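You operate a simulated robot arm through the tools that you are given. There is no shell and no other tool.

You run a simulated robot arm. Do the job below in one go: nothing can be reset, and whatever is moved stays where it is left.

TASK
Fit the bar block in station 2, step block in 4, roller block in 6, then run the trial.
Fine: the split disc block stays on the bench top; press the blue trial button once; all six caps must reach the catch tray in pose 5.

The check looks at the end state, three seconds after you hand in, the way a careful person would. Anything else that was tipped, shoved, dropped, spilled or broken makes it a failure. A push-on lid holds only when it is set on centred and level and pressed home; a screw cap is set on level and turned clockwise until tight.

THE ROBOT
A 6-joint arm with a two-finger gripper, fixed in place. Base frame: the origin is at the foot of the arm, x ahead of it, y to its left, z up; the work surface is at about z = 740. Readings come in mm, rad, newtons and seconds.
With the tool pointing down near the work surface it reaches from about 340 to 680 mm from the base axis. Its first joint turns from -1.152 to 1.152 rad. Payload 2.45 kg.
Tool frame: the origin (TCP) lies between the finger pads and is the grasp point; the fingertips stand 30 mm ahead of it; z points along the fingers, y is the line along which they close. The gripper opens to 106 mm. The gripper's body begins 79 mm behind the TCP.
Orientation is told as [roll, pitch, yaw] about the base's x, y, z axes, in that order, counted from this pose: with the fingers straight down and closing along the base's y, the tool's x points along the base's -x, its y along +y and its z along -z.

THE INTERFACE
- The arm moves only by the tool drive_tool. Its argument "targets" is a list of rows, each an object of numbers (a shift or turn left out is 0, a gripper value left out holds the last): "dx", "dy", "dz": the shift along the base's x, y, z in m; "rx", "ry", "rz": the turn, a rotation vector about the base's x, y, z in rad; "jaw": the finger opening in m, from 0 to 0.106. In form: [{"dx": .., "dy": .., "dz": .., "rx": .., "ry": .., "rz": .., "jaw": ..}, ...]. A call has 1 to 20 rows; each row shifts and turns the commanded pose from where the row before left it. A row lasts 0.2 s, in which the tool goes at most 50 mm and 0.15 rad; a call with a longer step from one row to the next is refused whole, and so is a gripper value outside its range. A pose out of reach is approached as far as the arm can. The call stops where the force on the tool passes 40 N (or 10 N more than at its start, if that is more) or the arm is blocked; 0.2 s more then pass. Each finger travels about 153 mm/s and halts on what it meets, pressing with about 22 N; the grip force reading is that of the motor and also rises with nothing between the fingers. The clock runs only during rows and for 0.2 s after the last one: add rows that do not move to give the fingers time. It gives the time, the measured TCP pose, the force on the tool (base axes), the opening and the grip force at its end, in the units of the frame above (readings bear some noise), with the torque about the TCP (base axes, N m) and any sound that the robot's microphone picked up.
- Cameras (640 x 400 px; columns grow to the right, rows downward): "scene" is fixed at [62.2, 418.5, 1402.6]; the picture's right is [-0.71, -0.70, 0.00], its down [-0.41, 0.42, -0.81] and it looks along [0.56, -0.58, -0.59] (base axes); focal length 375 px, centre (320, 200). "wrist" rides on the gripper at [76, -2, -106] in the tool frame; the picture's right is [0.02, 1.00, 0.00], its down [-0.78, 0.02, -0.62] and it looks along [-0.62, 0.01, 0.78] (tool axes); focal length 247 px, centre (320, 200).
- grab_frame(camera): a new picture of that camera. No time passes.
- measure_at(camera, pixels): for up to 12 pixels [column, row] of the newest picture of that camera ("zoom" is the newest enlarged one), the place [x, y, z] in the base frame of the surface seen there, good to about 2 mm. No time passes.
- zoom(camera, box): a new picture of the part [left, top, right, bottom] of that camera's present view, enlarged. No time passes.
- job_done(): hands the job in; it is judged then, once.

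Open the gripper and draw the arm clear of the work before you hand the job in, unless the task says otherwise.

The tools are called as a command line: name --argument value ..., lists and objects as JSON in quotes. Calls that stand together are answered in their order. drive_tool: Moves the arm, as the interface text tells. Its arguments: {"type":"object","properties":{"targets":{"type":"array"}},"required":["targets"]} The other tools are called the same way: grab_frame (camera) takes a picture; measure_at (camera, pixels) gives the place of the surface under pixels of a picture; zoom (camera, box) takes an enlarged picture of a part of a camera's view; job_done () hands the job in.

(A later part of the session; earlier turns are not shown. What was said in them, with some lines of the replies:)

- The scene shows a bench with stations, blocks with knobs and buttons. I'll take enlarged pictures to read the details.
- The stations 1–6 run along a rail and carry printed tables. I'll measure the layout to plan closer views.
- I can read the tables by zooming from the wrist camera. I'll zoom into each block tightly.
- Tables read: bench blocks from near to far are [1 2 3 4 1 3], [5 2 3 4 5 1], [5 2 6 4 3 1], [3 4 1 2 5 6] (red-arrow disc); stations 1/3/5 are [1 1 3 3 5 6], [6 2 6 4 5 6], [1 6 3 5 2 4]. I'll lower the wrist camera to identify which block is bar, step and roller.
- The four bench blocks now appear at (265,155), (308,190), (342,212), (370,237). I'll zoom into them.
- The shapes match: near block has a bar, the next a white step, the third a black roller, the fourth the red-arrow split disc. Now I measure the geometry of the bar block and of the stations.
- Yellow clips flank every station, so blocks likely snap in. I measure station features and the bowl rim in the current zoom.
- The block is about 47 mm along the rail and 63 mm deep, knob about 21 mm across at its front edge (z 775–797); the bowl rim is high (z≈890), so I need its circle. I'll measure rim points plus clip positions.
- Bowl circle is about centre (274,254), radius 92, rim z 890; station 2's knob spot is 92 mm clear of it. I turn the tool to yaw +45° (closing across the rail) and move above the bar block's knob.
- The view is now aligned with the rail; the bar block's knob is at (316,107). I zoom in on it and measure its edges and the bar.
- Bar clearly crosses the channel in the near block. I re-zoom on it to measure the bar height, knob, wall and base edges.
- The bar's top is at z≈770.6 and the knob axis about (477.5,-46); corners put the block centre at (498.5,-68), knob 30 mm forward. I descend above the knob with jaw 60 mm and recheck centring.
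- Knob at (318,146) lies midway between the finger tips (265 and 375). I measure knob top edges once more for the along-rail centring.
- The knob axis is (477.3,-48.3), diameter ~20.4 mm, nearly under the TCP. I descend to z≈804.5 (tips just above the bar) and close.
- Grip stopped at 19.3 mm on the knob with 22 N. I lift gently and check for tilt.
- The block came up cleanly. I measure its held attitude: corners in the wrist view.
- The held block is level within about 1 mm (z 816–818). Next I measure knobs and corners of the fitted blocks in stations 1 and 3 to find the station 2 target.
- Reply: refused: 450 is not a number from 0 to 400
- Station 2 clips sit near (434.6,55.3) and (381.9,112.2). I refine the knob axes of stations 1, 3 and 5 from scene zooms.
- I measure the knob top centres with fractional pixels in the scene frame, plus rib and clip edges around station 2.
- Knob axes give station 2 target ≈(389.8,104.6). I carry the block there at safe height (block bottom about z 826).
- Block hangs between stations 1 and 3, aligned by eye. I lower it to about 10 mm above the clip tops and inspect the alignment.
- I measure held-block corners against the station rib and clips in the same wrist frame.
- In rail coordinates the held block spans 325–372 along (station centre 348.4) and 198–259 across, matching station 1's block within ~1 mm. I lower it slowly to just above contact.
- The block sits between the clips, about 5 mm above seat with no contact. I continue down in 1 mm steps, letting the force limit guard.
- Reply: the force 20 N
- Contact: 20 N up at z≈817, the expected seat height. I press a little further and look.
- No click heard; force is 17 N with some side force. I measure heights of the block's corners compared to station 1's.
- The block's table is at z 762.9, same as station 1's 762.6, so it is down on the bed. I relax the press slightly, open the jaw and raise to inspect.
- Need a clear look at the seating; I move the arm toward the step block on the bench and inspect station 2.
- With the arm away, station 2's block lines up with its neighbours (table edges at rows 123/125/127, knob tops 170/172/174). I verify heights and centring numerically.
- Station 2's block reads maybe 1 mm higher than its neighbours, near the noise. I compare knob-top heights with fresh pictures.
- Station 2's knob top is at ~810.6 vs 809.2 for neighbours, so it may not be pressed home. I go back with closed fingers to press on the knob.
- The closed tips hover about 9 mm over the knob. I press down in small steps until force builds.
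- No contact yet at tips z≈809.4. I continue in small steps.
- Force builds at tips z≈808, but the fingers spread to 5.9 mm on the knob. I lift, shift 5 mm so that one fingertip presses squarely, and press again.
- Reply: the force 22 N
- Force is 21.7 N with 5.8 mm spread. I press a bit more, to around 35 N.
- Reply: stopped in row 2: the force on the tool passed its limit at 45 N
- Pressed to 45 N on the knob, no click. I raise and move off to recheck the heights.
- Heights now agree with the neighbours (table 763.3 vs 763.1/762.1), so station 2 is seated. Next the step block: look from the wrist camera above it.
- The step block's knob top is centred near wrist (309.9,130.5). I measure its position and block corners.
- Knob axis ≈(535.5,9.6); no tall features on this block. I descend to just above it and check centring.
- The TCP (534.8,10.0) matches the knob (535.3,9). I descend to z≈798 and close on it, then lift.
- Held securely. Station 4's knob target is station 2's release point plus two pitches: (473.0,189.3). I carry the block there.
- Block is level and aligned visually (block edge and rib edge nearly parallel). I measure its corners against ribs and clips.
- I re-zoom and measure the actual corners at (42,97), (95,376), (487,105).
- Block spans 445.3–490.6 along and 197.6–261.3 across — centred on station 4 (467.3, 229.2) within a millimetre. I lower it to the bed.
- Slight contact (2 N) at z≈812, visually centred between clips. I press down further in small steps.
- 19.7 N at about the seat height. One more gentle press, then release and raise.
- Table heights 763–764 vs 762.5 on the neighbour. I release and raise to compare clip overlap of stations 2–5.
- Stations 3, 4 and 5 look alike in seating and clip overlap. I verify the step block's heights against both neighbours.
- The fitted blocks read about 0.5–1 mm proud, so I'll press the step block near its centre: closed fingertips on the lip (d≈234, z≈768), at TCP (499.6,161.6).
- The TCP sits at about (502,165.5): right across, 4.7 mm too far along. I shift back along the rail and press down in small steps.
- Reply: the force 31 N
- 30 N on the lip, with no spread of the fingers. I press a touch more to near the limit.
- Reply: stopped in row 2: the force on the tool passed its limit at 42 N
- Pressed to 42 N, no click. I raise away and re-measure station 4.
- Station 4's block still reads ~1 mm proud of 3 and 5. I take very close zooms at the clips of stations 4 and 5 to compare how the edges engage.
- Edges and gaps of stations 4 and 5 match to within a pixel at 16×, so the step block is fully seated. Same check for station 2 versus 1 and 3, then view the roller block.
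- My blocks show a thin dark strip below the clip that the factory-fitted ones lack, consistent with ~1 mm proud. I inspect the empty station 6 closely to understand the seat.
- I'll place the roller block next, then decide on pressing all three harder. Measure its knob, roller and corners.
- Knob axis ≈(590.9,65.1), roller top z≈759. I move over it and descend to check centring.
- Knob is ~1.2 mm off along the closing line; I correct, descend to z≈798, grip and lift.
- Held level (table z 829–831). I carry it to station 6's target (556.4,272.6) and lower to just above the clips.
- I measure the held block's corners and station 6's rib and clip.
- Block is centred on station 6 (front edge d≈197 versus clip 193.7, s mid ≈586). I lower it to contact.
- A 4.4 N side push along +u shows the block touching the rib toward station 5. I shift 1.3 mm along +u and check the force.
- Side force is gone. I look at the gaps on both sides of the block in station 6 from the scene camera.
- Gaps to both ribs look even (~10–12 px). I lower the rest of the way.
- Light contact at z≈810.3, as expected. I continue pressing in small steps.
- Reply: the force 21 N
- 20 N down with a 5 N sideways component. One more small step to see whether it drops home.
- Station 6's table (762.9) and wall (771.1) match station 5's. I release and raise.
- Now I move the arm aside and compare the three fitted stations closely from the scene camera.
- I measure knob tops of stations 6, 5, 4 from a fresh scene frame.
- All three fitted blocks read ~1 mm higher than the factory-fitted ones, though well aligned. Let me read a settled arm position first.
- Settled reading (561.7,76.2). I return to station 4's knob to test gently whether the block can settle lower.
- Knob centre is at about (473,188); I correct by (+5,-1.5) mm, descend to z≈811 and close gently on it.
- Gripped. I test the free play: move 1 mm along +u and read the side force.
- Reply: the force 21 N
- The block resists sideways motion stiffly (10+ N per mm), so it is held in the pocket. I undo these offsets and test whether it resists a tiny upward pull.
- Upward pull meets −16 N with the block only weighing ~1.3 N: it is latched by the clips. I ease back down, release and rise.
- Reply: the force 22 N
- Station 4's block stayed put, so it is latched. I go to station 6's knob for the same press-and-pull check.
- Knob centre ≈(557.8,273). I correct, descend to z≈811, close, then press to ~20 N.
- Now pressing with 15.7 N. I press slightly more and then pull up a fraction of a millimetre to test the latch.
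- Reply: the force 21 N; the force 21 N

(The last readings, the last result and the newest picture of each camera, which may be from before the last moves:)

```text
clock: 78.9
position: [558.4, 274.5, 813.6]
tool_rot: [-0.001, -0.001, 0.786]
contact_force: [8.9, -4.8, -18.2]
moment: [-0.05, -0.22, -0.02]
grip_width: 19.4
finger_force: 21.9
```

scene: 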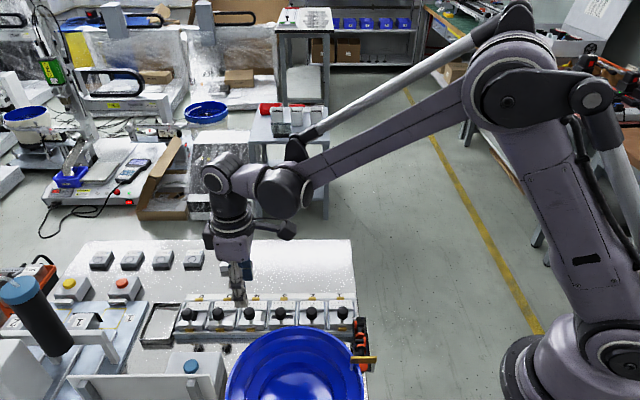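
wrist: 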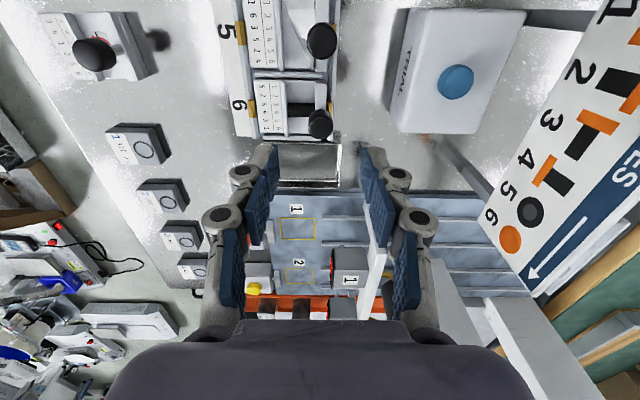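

Station 6's block holds against 18 N of pull: latched. I ease down, release and go to station 2 for the same test.

drive_tool --targets '[{"dz": -0.001}, {"dz": -0.0008}, {}, {"jaw": 0.03}, {"jaw": 0.05}, {}, {"dz": 0.02}, {"dz": 0.03}, {"dz": 0.03}, {}]'

drive_tool --targets '[{"dx": -0.024, "dy": -0.024}, {"dx": -0.024, "dy": -0.024}, {"dx": -0.024, "dy": -0.024}, {"dx": -0.024, "dy": -0.024}, {"dx": -0.024, "dy": -0.024}, {"dx": -0.024, "dy": -0.024}, {"dx": -0.025, "dy": -0.0245}, {}, {"dz": -0.02}, {"dz": -0.02}, {}, {}]'

zoom --camera "wrist" --box '[250, 100, 390, 190]'

measure_at --camera "zoom" --pixels '[[310, 230], [310, 200], [310, 260], [280, 230], [340, 230], [300, 250]]'

```text
clock: 81.1
position: [558.5, 273.7, 889.7]
tool_rot: [0.002, 0.0, 0.787]
contact_force: [0.0, 0.2, -0.5]
moment: [-0.03, -0.01, 0.02]
grip_width: 50.4
finger_force: 0.0
```

```text
clock: 83.7
position: [388.4, 106.6, 851.3]
tool_rot: [0.002, -0.002, 0.786]
contact_force: [0.8, -0.5, -0.4]
moment: [0.02, 0.02, 0.0]
grip_width: 50.2
finger_force: 0.0
```

```text
4.44 times, centred on (320, 145) of wrist
```

zoom: 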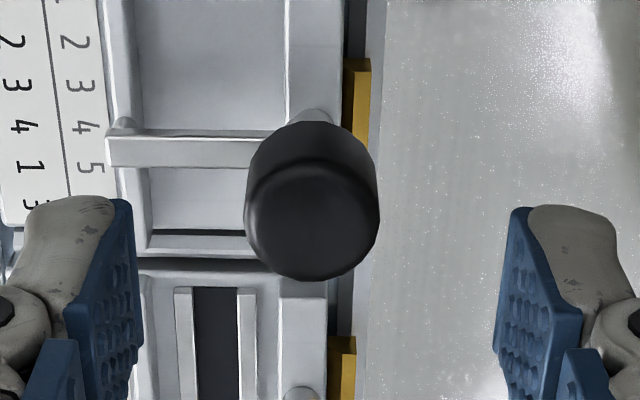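

```text
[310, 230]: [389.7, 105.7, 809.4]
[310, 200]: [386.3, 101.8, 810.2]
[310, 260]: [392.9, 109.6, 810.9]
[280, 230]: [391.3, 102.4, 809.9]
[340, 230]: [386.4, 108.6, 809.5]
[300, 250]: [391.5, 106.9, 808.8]
```

Knob centre ≈(389.2,105.1). For this block I stay at z≈817 (bar top 783), close, press and pull slightly.

drive_tool --targets '[{"dx": 0.0009, "dy": -0.0012}, {}, {"dz": -0.018}, {"dz": -0.016}, {}, {"jaw": 0.024}, {"jaw": 0.015}, {"jaw": 0.015}, {}]'

drive_tool --targets '[{"dz": -0.0007}, {"dz": -0.0007}, {}]'

drive_tool --targets '[{"dz": 0.0008}, {"dz": 0.0008}, {}]'

```text
clock: 85.7
position: [388.2, 104.6, 815.7]
tool_rot: [0.001, -0.001, 0.785]
contact_force: [2.6, -3.3, -9.4]
moment: [-0.11, -0.09, 0.03]
grip_width: 19.3
finger_force: 22.2
```

```text
clock: 86.5
position: [388.4, 104.0, 815.6]
tool_rot: [0.0, -0.002, 0.787]
contact_force: [2.5, -10.1, 10.8]
moment: [-0.4, 0.02, -0.03]
grip_width: 19.3
finger_force: 22.5
```

```text
clock: 87.3
position: [388.2, 105.3, 817.2]
tool_rot: [0.001, 0.0, 0.788]
contact_force: [-0.7, -12.6, -15.1]
moment: [-0.38, 0.12, -0.02]
grip_width: 19.6
finger_force: 22.4
```

Station 2's block is latched too (−15 N). I release, rise, and look at the blue trial button and the sign beside it.

drive_tool --targets '[{"dz": -0.001}, {}, {"jaw": 0.03}, {"jaw": 0.05}, {}, {"dz": 0.02}, {"dz": 0.03}, {"dz": 0.04}, {"dz": 0.04}, {}]'

grab_frame --camera "scene"

grab_frame --camera "wrist"

zoom --camera "scene" --box '[60, 330, 260, 400]'

measure_at --camera "scene" --pixels '[[191, 365], [191, 361], [191, 370], [186, 366], [196, 366], [205, 372], [200, 390], [150, 378], [80, 380], [170, 360], [220, 355], [215, 375]]'

```text
clock: 89.5
position: [385.2, 103.0, 946.1]
tool_rot: [0.003, -0.002, 0.787]
contact_force: [0.8, -0.4, -0.2]
moment: [0.0, 0.02, -0.01]
grip_width: 49.9
finger_force: 0.0
```

```text
taken
```

scene: 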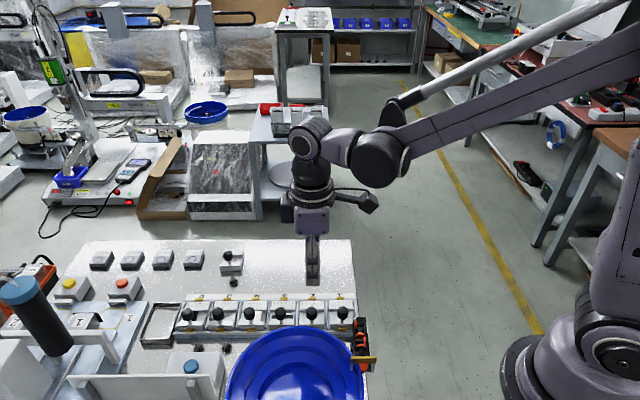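

```text
taken
```

wrist: 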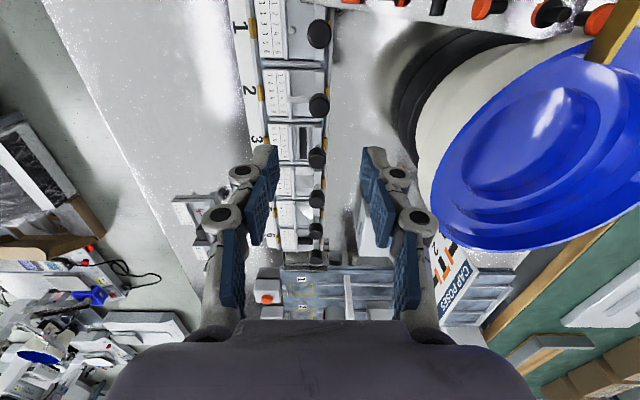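

```text
3.20 times, centred on (160, 365) of scene
```

zoom: 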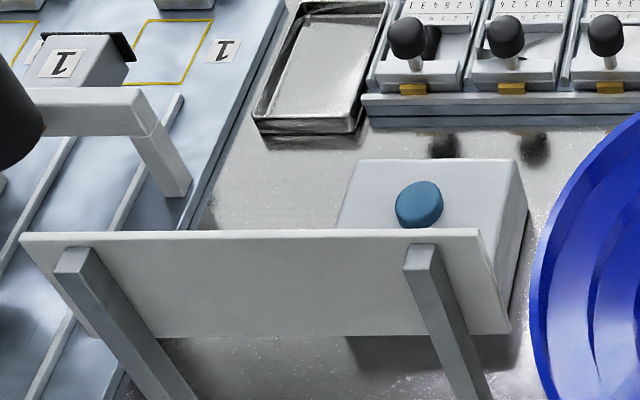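

```text
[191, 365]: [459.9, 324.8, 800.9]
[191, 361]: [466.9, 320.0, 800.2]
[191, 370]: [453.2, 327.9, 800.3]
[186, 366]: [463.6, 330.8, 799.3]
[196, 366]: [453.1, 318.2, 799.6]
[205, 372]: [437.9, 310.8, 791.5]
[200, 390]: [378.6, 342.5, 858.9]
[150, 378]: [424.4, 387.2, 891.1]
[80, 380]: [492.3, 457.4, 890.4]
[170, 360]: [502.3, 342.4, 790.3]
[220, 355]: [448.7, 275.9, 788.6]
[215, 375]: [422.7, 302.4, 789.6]
```

Button top centre is about (459.5,324,800.5) on a box with top z 790; sign's top edge (z≈891) lies ~70 mm beyond it. I move above the button with closed fingers.

drive_tool --targets '[{"dx": 0.0074, "dy": 0.0221, "jaw": 0.0}, {"dx": 0.0074, "dy": 0.0221}, {"dx": 0.0074, "dy": 0.0221}, {"dx": 0.0074, "dy": 0.0221}, {"dx": 0.0074, "dy": 0.0221}, {"dx": 0.0074, "dy": 0.0221}, {"dx": 0.0074, "dy": 0.0221}, {"dx": 0.0074, "dy": 0.0221}, {"dx": 0.0074, "dy": 0.0221}, {"dx": 0.0074, "dy": 0.0221}, {}, {}, {}]'

grab_frame --camera "wrist"

grab_frame --camera "scene"

```text
clock: 92.3
position: [463.1, 326.7, 944.5]
tool_rot: [0.001, -0.002, 0.787]
contact_force: [0.2, 0.1, 0.5]
moment: [0.03, 0.0, 0.0]
grip_width: 0.0
finger_force: 21.8
```

```text
taken
```

wrist: 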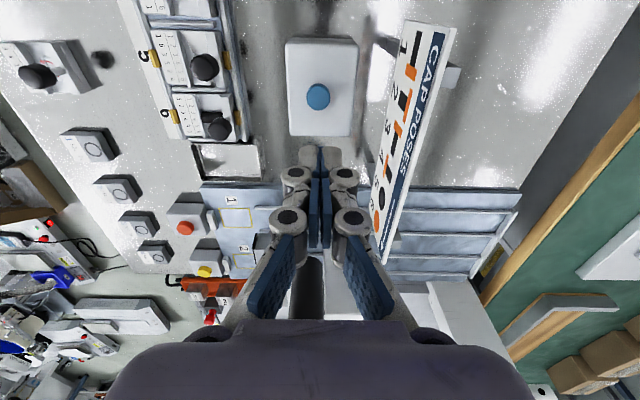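

```text
taken
```

scene: 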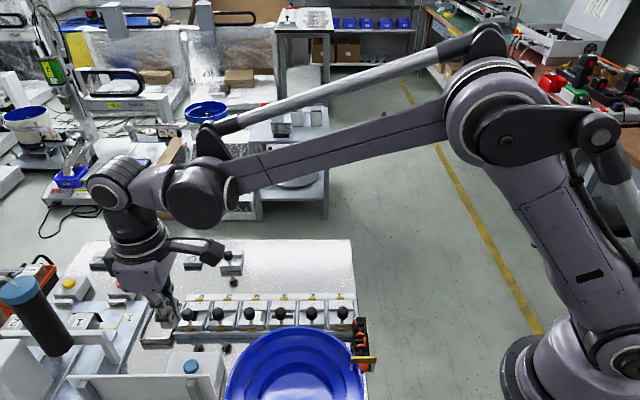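

Button seen at wrist (318,96). I measure its centre and the sign's edges from here.

measure_at --camera "wrist" --pixels '[[318, 97], [318, 88], [318, 106], [309, 97], [327, 97], [300, 60], [340, 120], [412, 60], [450, 40], [395, 120], [420, 120], [455, 75]]'

```text
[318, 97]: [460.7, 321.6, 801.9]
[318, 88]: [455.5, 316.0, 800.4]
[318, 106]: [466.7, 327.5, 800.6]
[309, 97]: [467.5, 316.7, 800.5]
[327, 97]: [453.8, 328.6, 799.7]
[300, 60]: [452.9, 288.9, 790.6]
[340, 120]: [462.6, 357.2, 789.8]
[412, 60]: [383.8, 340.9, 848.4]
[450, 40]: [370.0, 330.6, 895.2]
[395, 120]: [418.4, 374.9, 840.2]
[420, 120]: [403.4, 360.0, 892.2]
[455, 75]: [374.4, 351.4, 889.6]
```

Button centre ≈(460.3,322.8), radius ~10 mm. I align and descend to about 14 mm above it.

drive_tool --targets '[{"dx": -0.0028, "dy": -0.0039}, {"dz": -0.03}, {"dz": -0.03}, {"dz": -0.025}, {"dz": -0.013}, {}, {}, {}]'

grab_frame --camera "wrist"

zoom --camera "scene" --box '[140, 310, 260, 400]'

```text
clock: 94.1
position: [459.1, 321.1, 849.4]
tool_rot: [0.002, -0.004, 0.788]
contact_force: [-0.2, 0.1, 0.2]
moment: [-0.04, 0.01, 0.02]
grip_width: 0.0
finger_force: 22.4
```

```text
taken
```

wrist: 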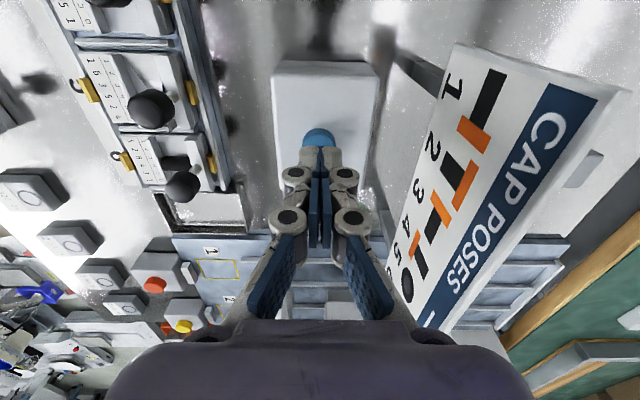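

```text
4.44 times, centred on (200, 355) of scene
```

zoom: 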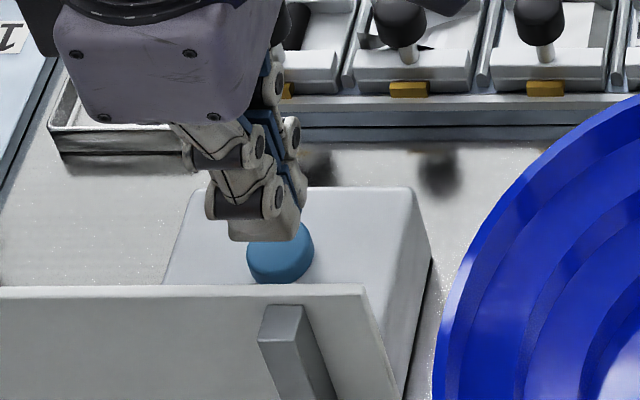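

Tips are centred over the button, 19 mm above. I lower to just above contact.

drive_tool --targets '[{"dx": 0.0008, "dy": 0.001, "dz": -0.01}, {"dz": -0.006}, {}, {}]'

```text
clock: 95.1
position: [460.8, 322.4, 831.5]
tool_rot: [0.003, -0.001, 0.788]
contact_force: [0.2, 0.2, 0.1]
moment: [0.02, -0.02, 0.0]
grip_width: 0.0
finger_force: 21.7
```

Tips at z≈801.5, no contact yet. I press down in 1 mm steps and hold.

drive_tool --targets '[{"dz": -0.001}, {"dz": -0.001}, {"dz": -0.001}, {"dz": -0.001}, {}]'

```text
clock: 96.3
position: [461.3, 321.9, 828.2]
tool_rot: [0.001, -0.001, 0.786]
contact_force: [0.1, -0.4, 0.2]
moment: [0.01, 0.03, -0.02]
grip_width: 0.0
finger_force: 22.0
```

No force yet. I continue downward in 1 mm steps.

drive_tool --targets '[{"dz": -0.001}, {"dz": -0.001}, {}]'

zoom --camera "scene" --box '[160, 330, 230, 390]'

```text
clock: 97.1
position: [462.2, 321.9, 824.1]
tool_rot: [0.002, -0.001, 0.788]
contact_force: [-0.7, 0.0, 1.7]
moment: [-0.01, -0.01, 0.0]
grip_width: 6.4
finger_force: 28.9
```

```text
6.67 times, centred on (195, 360) of scene
```

zoom: 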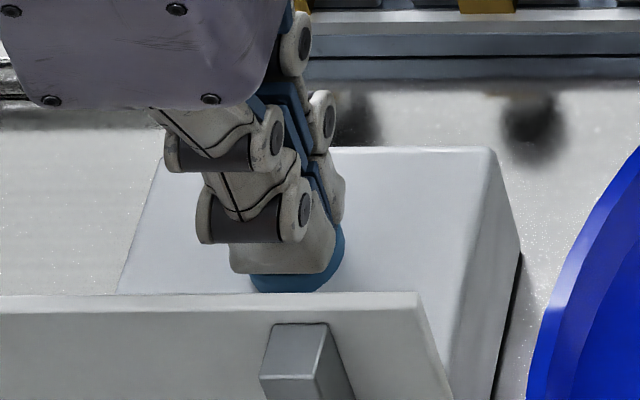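

The tips now touch the button (jaw spread 6.4 mm, 1.7 N), button partly depressed. I continue pressing carefully without lifting.

drive_tool --targets '[{"dz": -0.001}, {}]'

```text
clock: 97.7
position: [460.8, 321.5, 824.7]
tool_rot: [0.002, -0.002, 0.786]
contact_force: [0.5, 0.1, 2.6]
moment: [0.0, -0.01, -0.01]
grip_width: 6.0
finger_force: 28.5
heard: click
```

A click was heard: the trial button has been pressed. I lift straight up and watch the rail.

drive_tool --targets '[{"dz": 0.01}, {"dz": 0.03}, {"dz": 0.04}, {"dz": 0.04}, {}]'

grab_frame --camera "scene"

zoom --camera "scene" --box '[130, 285, 380, 400]'

```text
clock: 98.9
position: [463.2, 324.8, 948.9]
tool_rot: [0.003, -0.002, 0.787]
contact_force: [0.5, 0.2, 0.6]
moment: [0.01, 0.0, 0.0]
grip_width: 0.0
finger_force: 28.9
```

```text
taken
```

scene: 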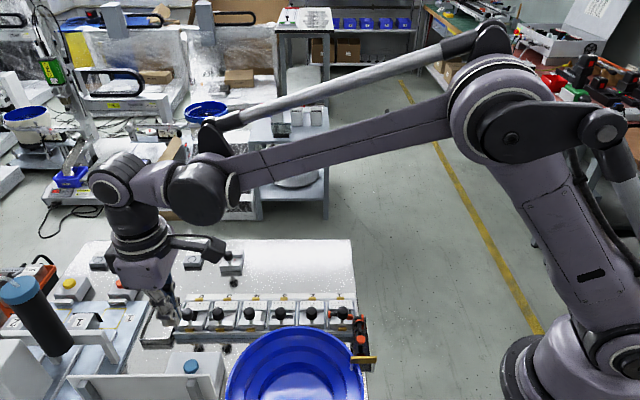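

```text
2.56 times, centred on (255, 342) of scene
```

zoom: 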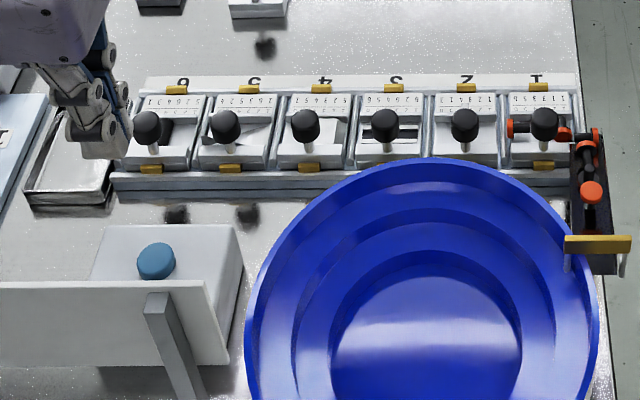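

The caps have started to travel: one is already in station 1. I wait and watch.

drive_tool --targets '[{}, {}, {}, {}, {}, {}, {}, {}, {}, {}]'

zoom --camera "scene" --box '[130, 285, 380, 400]'

```text
clock: 101.1
position: [462.3, 324.6, 948.5]
tool_rot: [0.001, -0.003, 0.787]
contact_force: [0.4, 0.5, -0.4]
moment: [0.0, 0.04, -0.01]
grip_width: 0.1
finger_force: 28.9
```

```text
2.56 times, centred on (255, 342) of scene
```

zoom: 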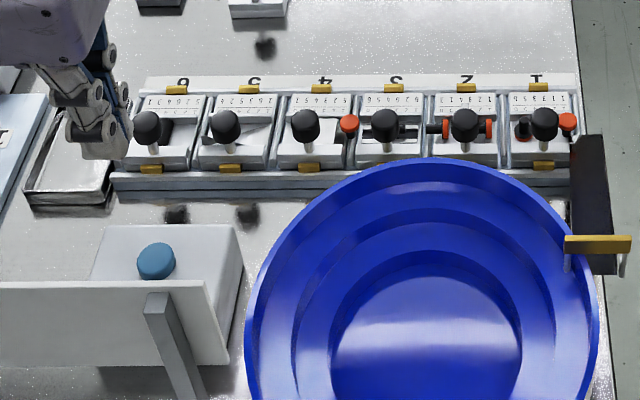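

Caps are moving along stations 1–4. I keep waiting.

drive_tool --targets '[{}, {}, {}, {}, {}, {}, {}, {}, {}, {}]'

zoom --camera "scene" --box '[130, 285, 380, 400]'

```text
clock: 103.3
position: [461.4, 324.3, 949.8]
tool_rot: [0.002, -0.002, 0.787]
contact_force: [0.4, 0.2, 0.2]
moment: [0.01, 0.0, 0.01]
grip_width: 0.1
finger_force: 28.2
```

```text
2.56 times, centred on (255, 342) of scene
```

zoom: 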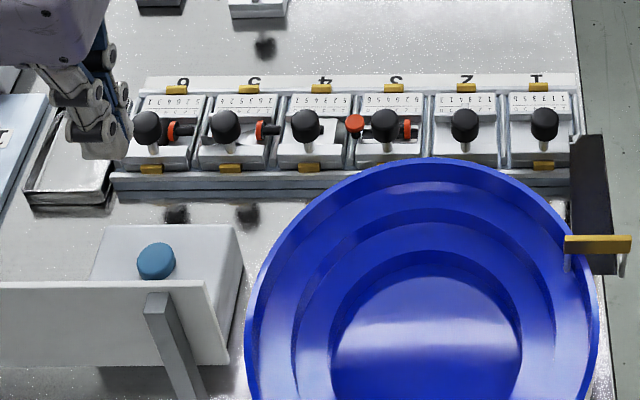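

Caps are passing through stations 3–6 as planned. I wait further.

drive_tool --targets '[{}, {}, {}, {}, {}, {}, {}, {}, {}, {}, {}, {}, {}, {}, {}]'

zoom --camera "scene" --box '[130, 285, 380, 400]'

grab_frame --camera "wrist"

```text
clock: 106.5
position: [462.5, 324.8, 948.1]
tool_rot: [0.002, -0.002, 0.787]
contact_force: [0.4, 0.5, -0.3]
moment: [-0.01, -0.01, 0.03]
grip_width: 0.1
finger_force: 28.6
```

```text
2.56 times, centred on (255, 342) of scene
```

zoom: 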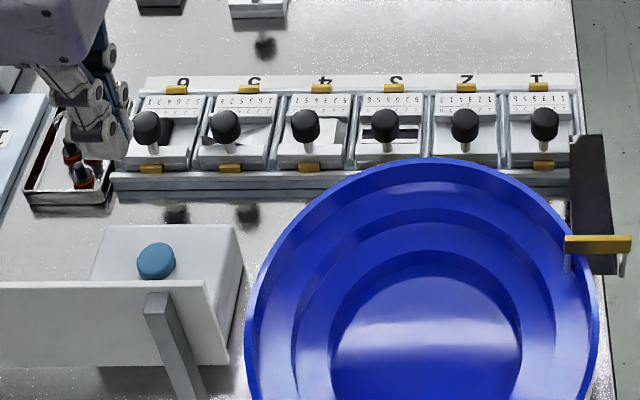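

```text
taken
```

wrist: 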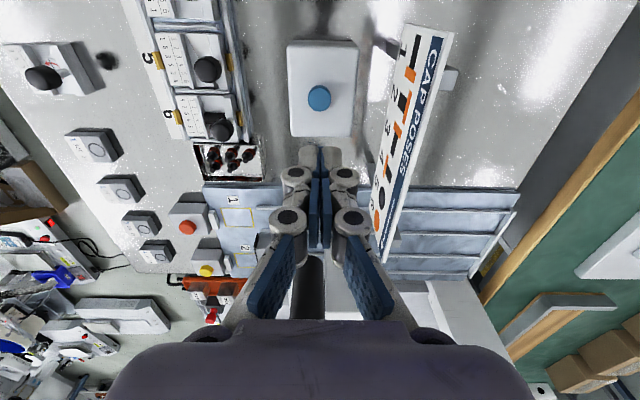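

The rail is empty and the caps lie in the catch tray. I zoom in on the tray to count them and check the pose.

zoom --camera "wrist" --box '[190, 135, 275, 190]'

zoom --camera "wrist" --box '[370, 20, 470, 270]'

```text
7.27 times, centred on (232, 162) of wrist
```

zoom: 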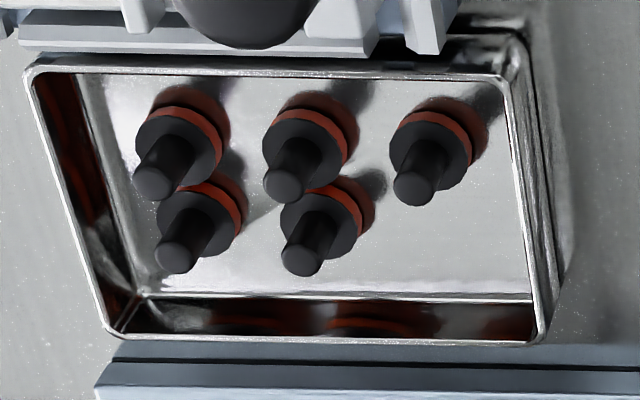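

```text
1.60 times, centred on (420, 145) of wrist
```

zoom: 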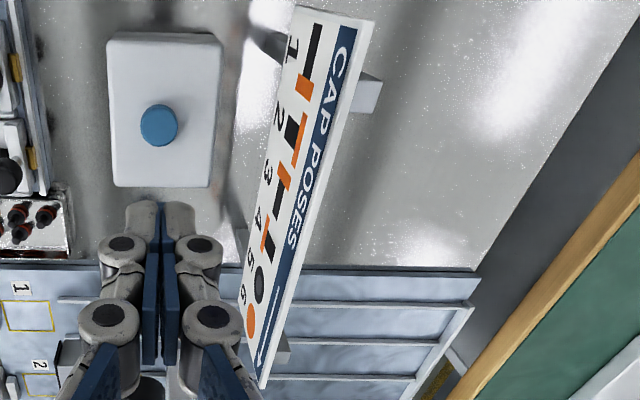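

Five caps stand stem-up (pose 5) in a 3+2 pattern; I look for the sixth, waiting a bit more.

drive_tool --targets '[{}, {}, {}, {}, {}]'

grab_frame --camera "wrist"

zoom --camera "wrist" --box '[140, 80, 275, 190]'

zoom --camera "scene" --box '[130, 290, 220, 350]'

```text
clock: 107.7
position: [461.9, 323.9, 948.7]
tool_rot: [0.002, -0.001, 0.788]
contact_force: [-0.2, -0.8, -0.8]
moment: [-0.03, 0.03, -0.04]
grip_width: 0.2
finger_force: 28.4
```

```text
taken
```

wrist: 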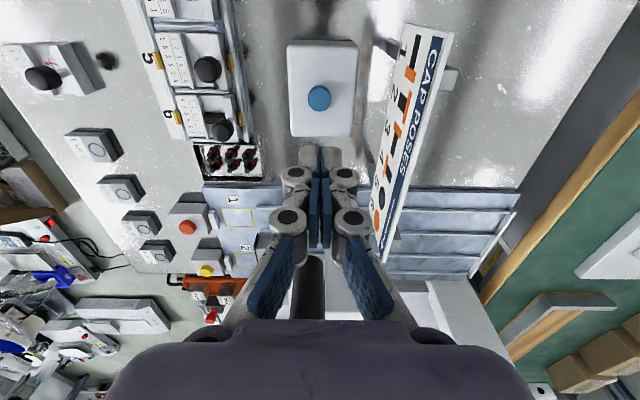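

```text
3.64 times, centred on (208, 135) of wrist
```

zoom: 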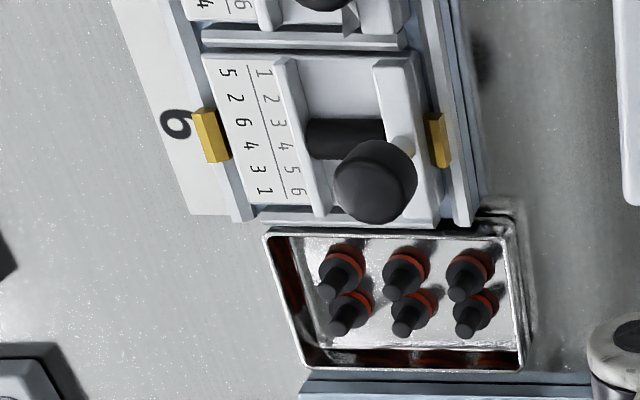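

```text
6.67 times, centred on (175, 320) of scene
```

zoom: 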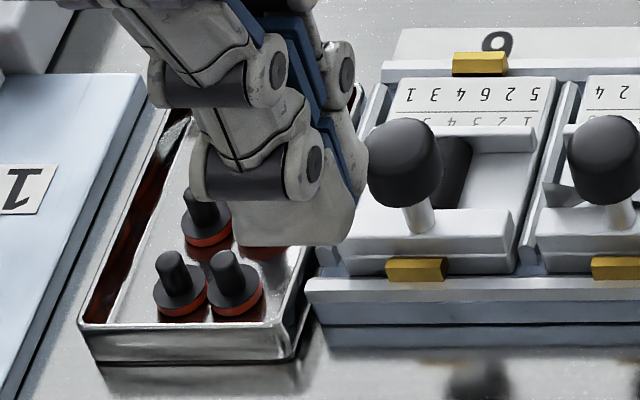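

All six caps stand in the tray stem-up, pose 5. I raise the arm, open the gripper and draw clear toward the start pose.

drive_tool --targets '[{"dz": 0.04}, {"dz": 0.04}, {"dz": 0.04}, {"dz": 0.04}, {"dz": 0.03, "jaw": 0.1}, {"dx": -0.008, "dy": -0.035}, {"dx": -0.008, "dy": -0.035}, {"dx": -0.008, "dy": -0.035}, {"dx": -0.008, "dy": -0.035}, {"dx": -0.008, "dy": -0.035}, {"dx": -0.008, "dy": -0.035}, {}, {}]'

grab_frame --camera "scene"

zoom --camera "scene" --box '[60, 230, 380, 400]'

zoom --camera "scene" --box '[135, 240, 255, 350]'

```text
clock: 110.5
position: [414.0, 112.0, 1135.2]
tool_rot: [0.001, -0.001, 0.786]
contact_force: [1.3, -0.5, -0.7]
moment: [-0.01, 0.01, 0.03]
grip_width: 100.2
finger_force: 0.0
```

```text
taken
```

scene: 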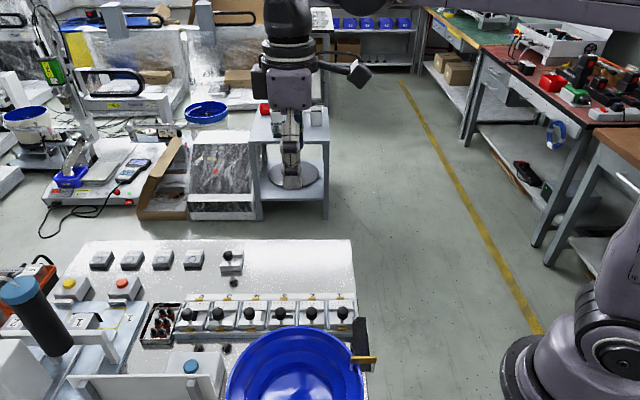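

```text
2.00 times, centred on (220, 315) of scene
```

zoom: 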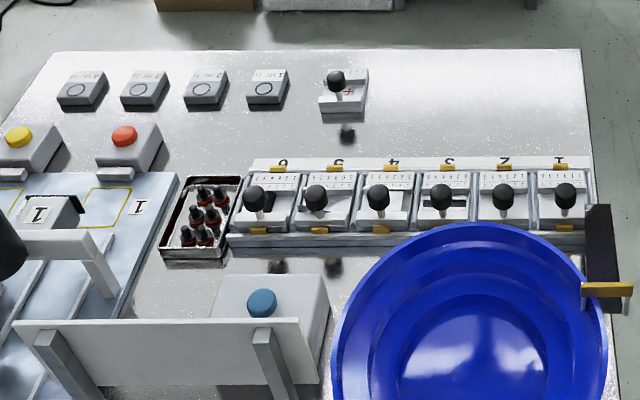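

```text
3.64 times, centred on (195, 295) of scene
```

zoom: 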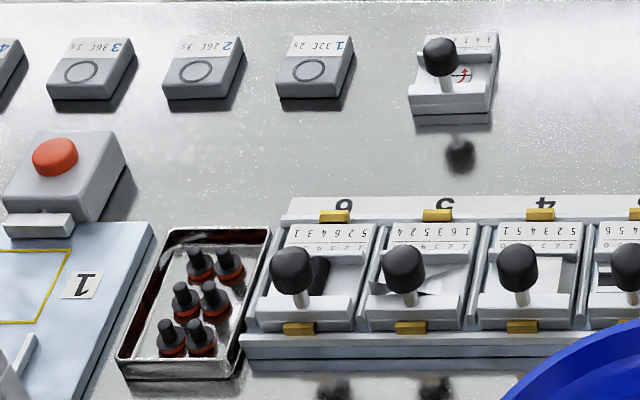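

The final view shows the bar, step and roller blocks fitted in stations 2, 4 and 6, and the split disc block still in its place on the bench. All six caps stand stem-up (pose 5) in the tray, the arm is clear and the gripper is open, so I hand the job in.

job_done

```text
The job is handed in.
```

The trial ran, and all six caps ended up in the catch tray in pose 5 (stem up).

- **Blocks:** the bar block is in station 2, the step block in station 4 and the roller block in station 6. Each held against an upward pull of about 15–18 N. From the camera readings they sit up to 1 mm higher than the blocks that were already fitted.
- **Split disc block:** it stayed on the bench top, and I did not touch it.
- **Trial button:** I pressed the blue button once and heard one click.

Nothing else looked moved or tipped in the last picture. The gripper is open and the arm is clear of the work.
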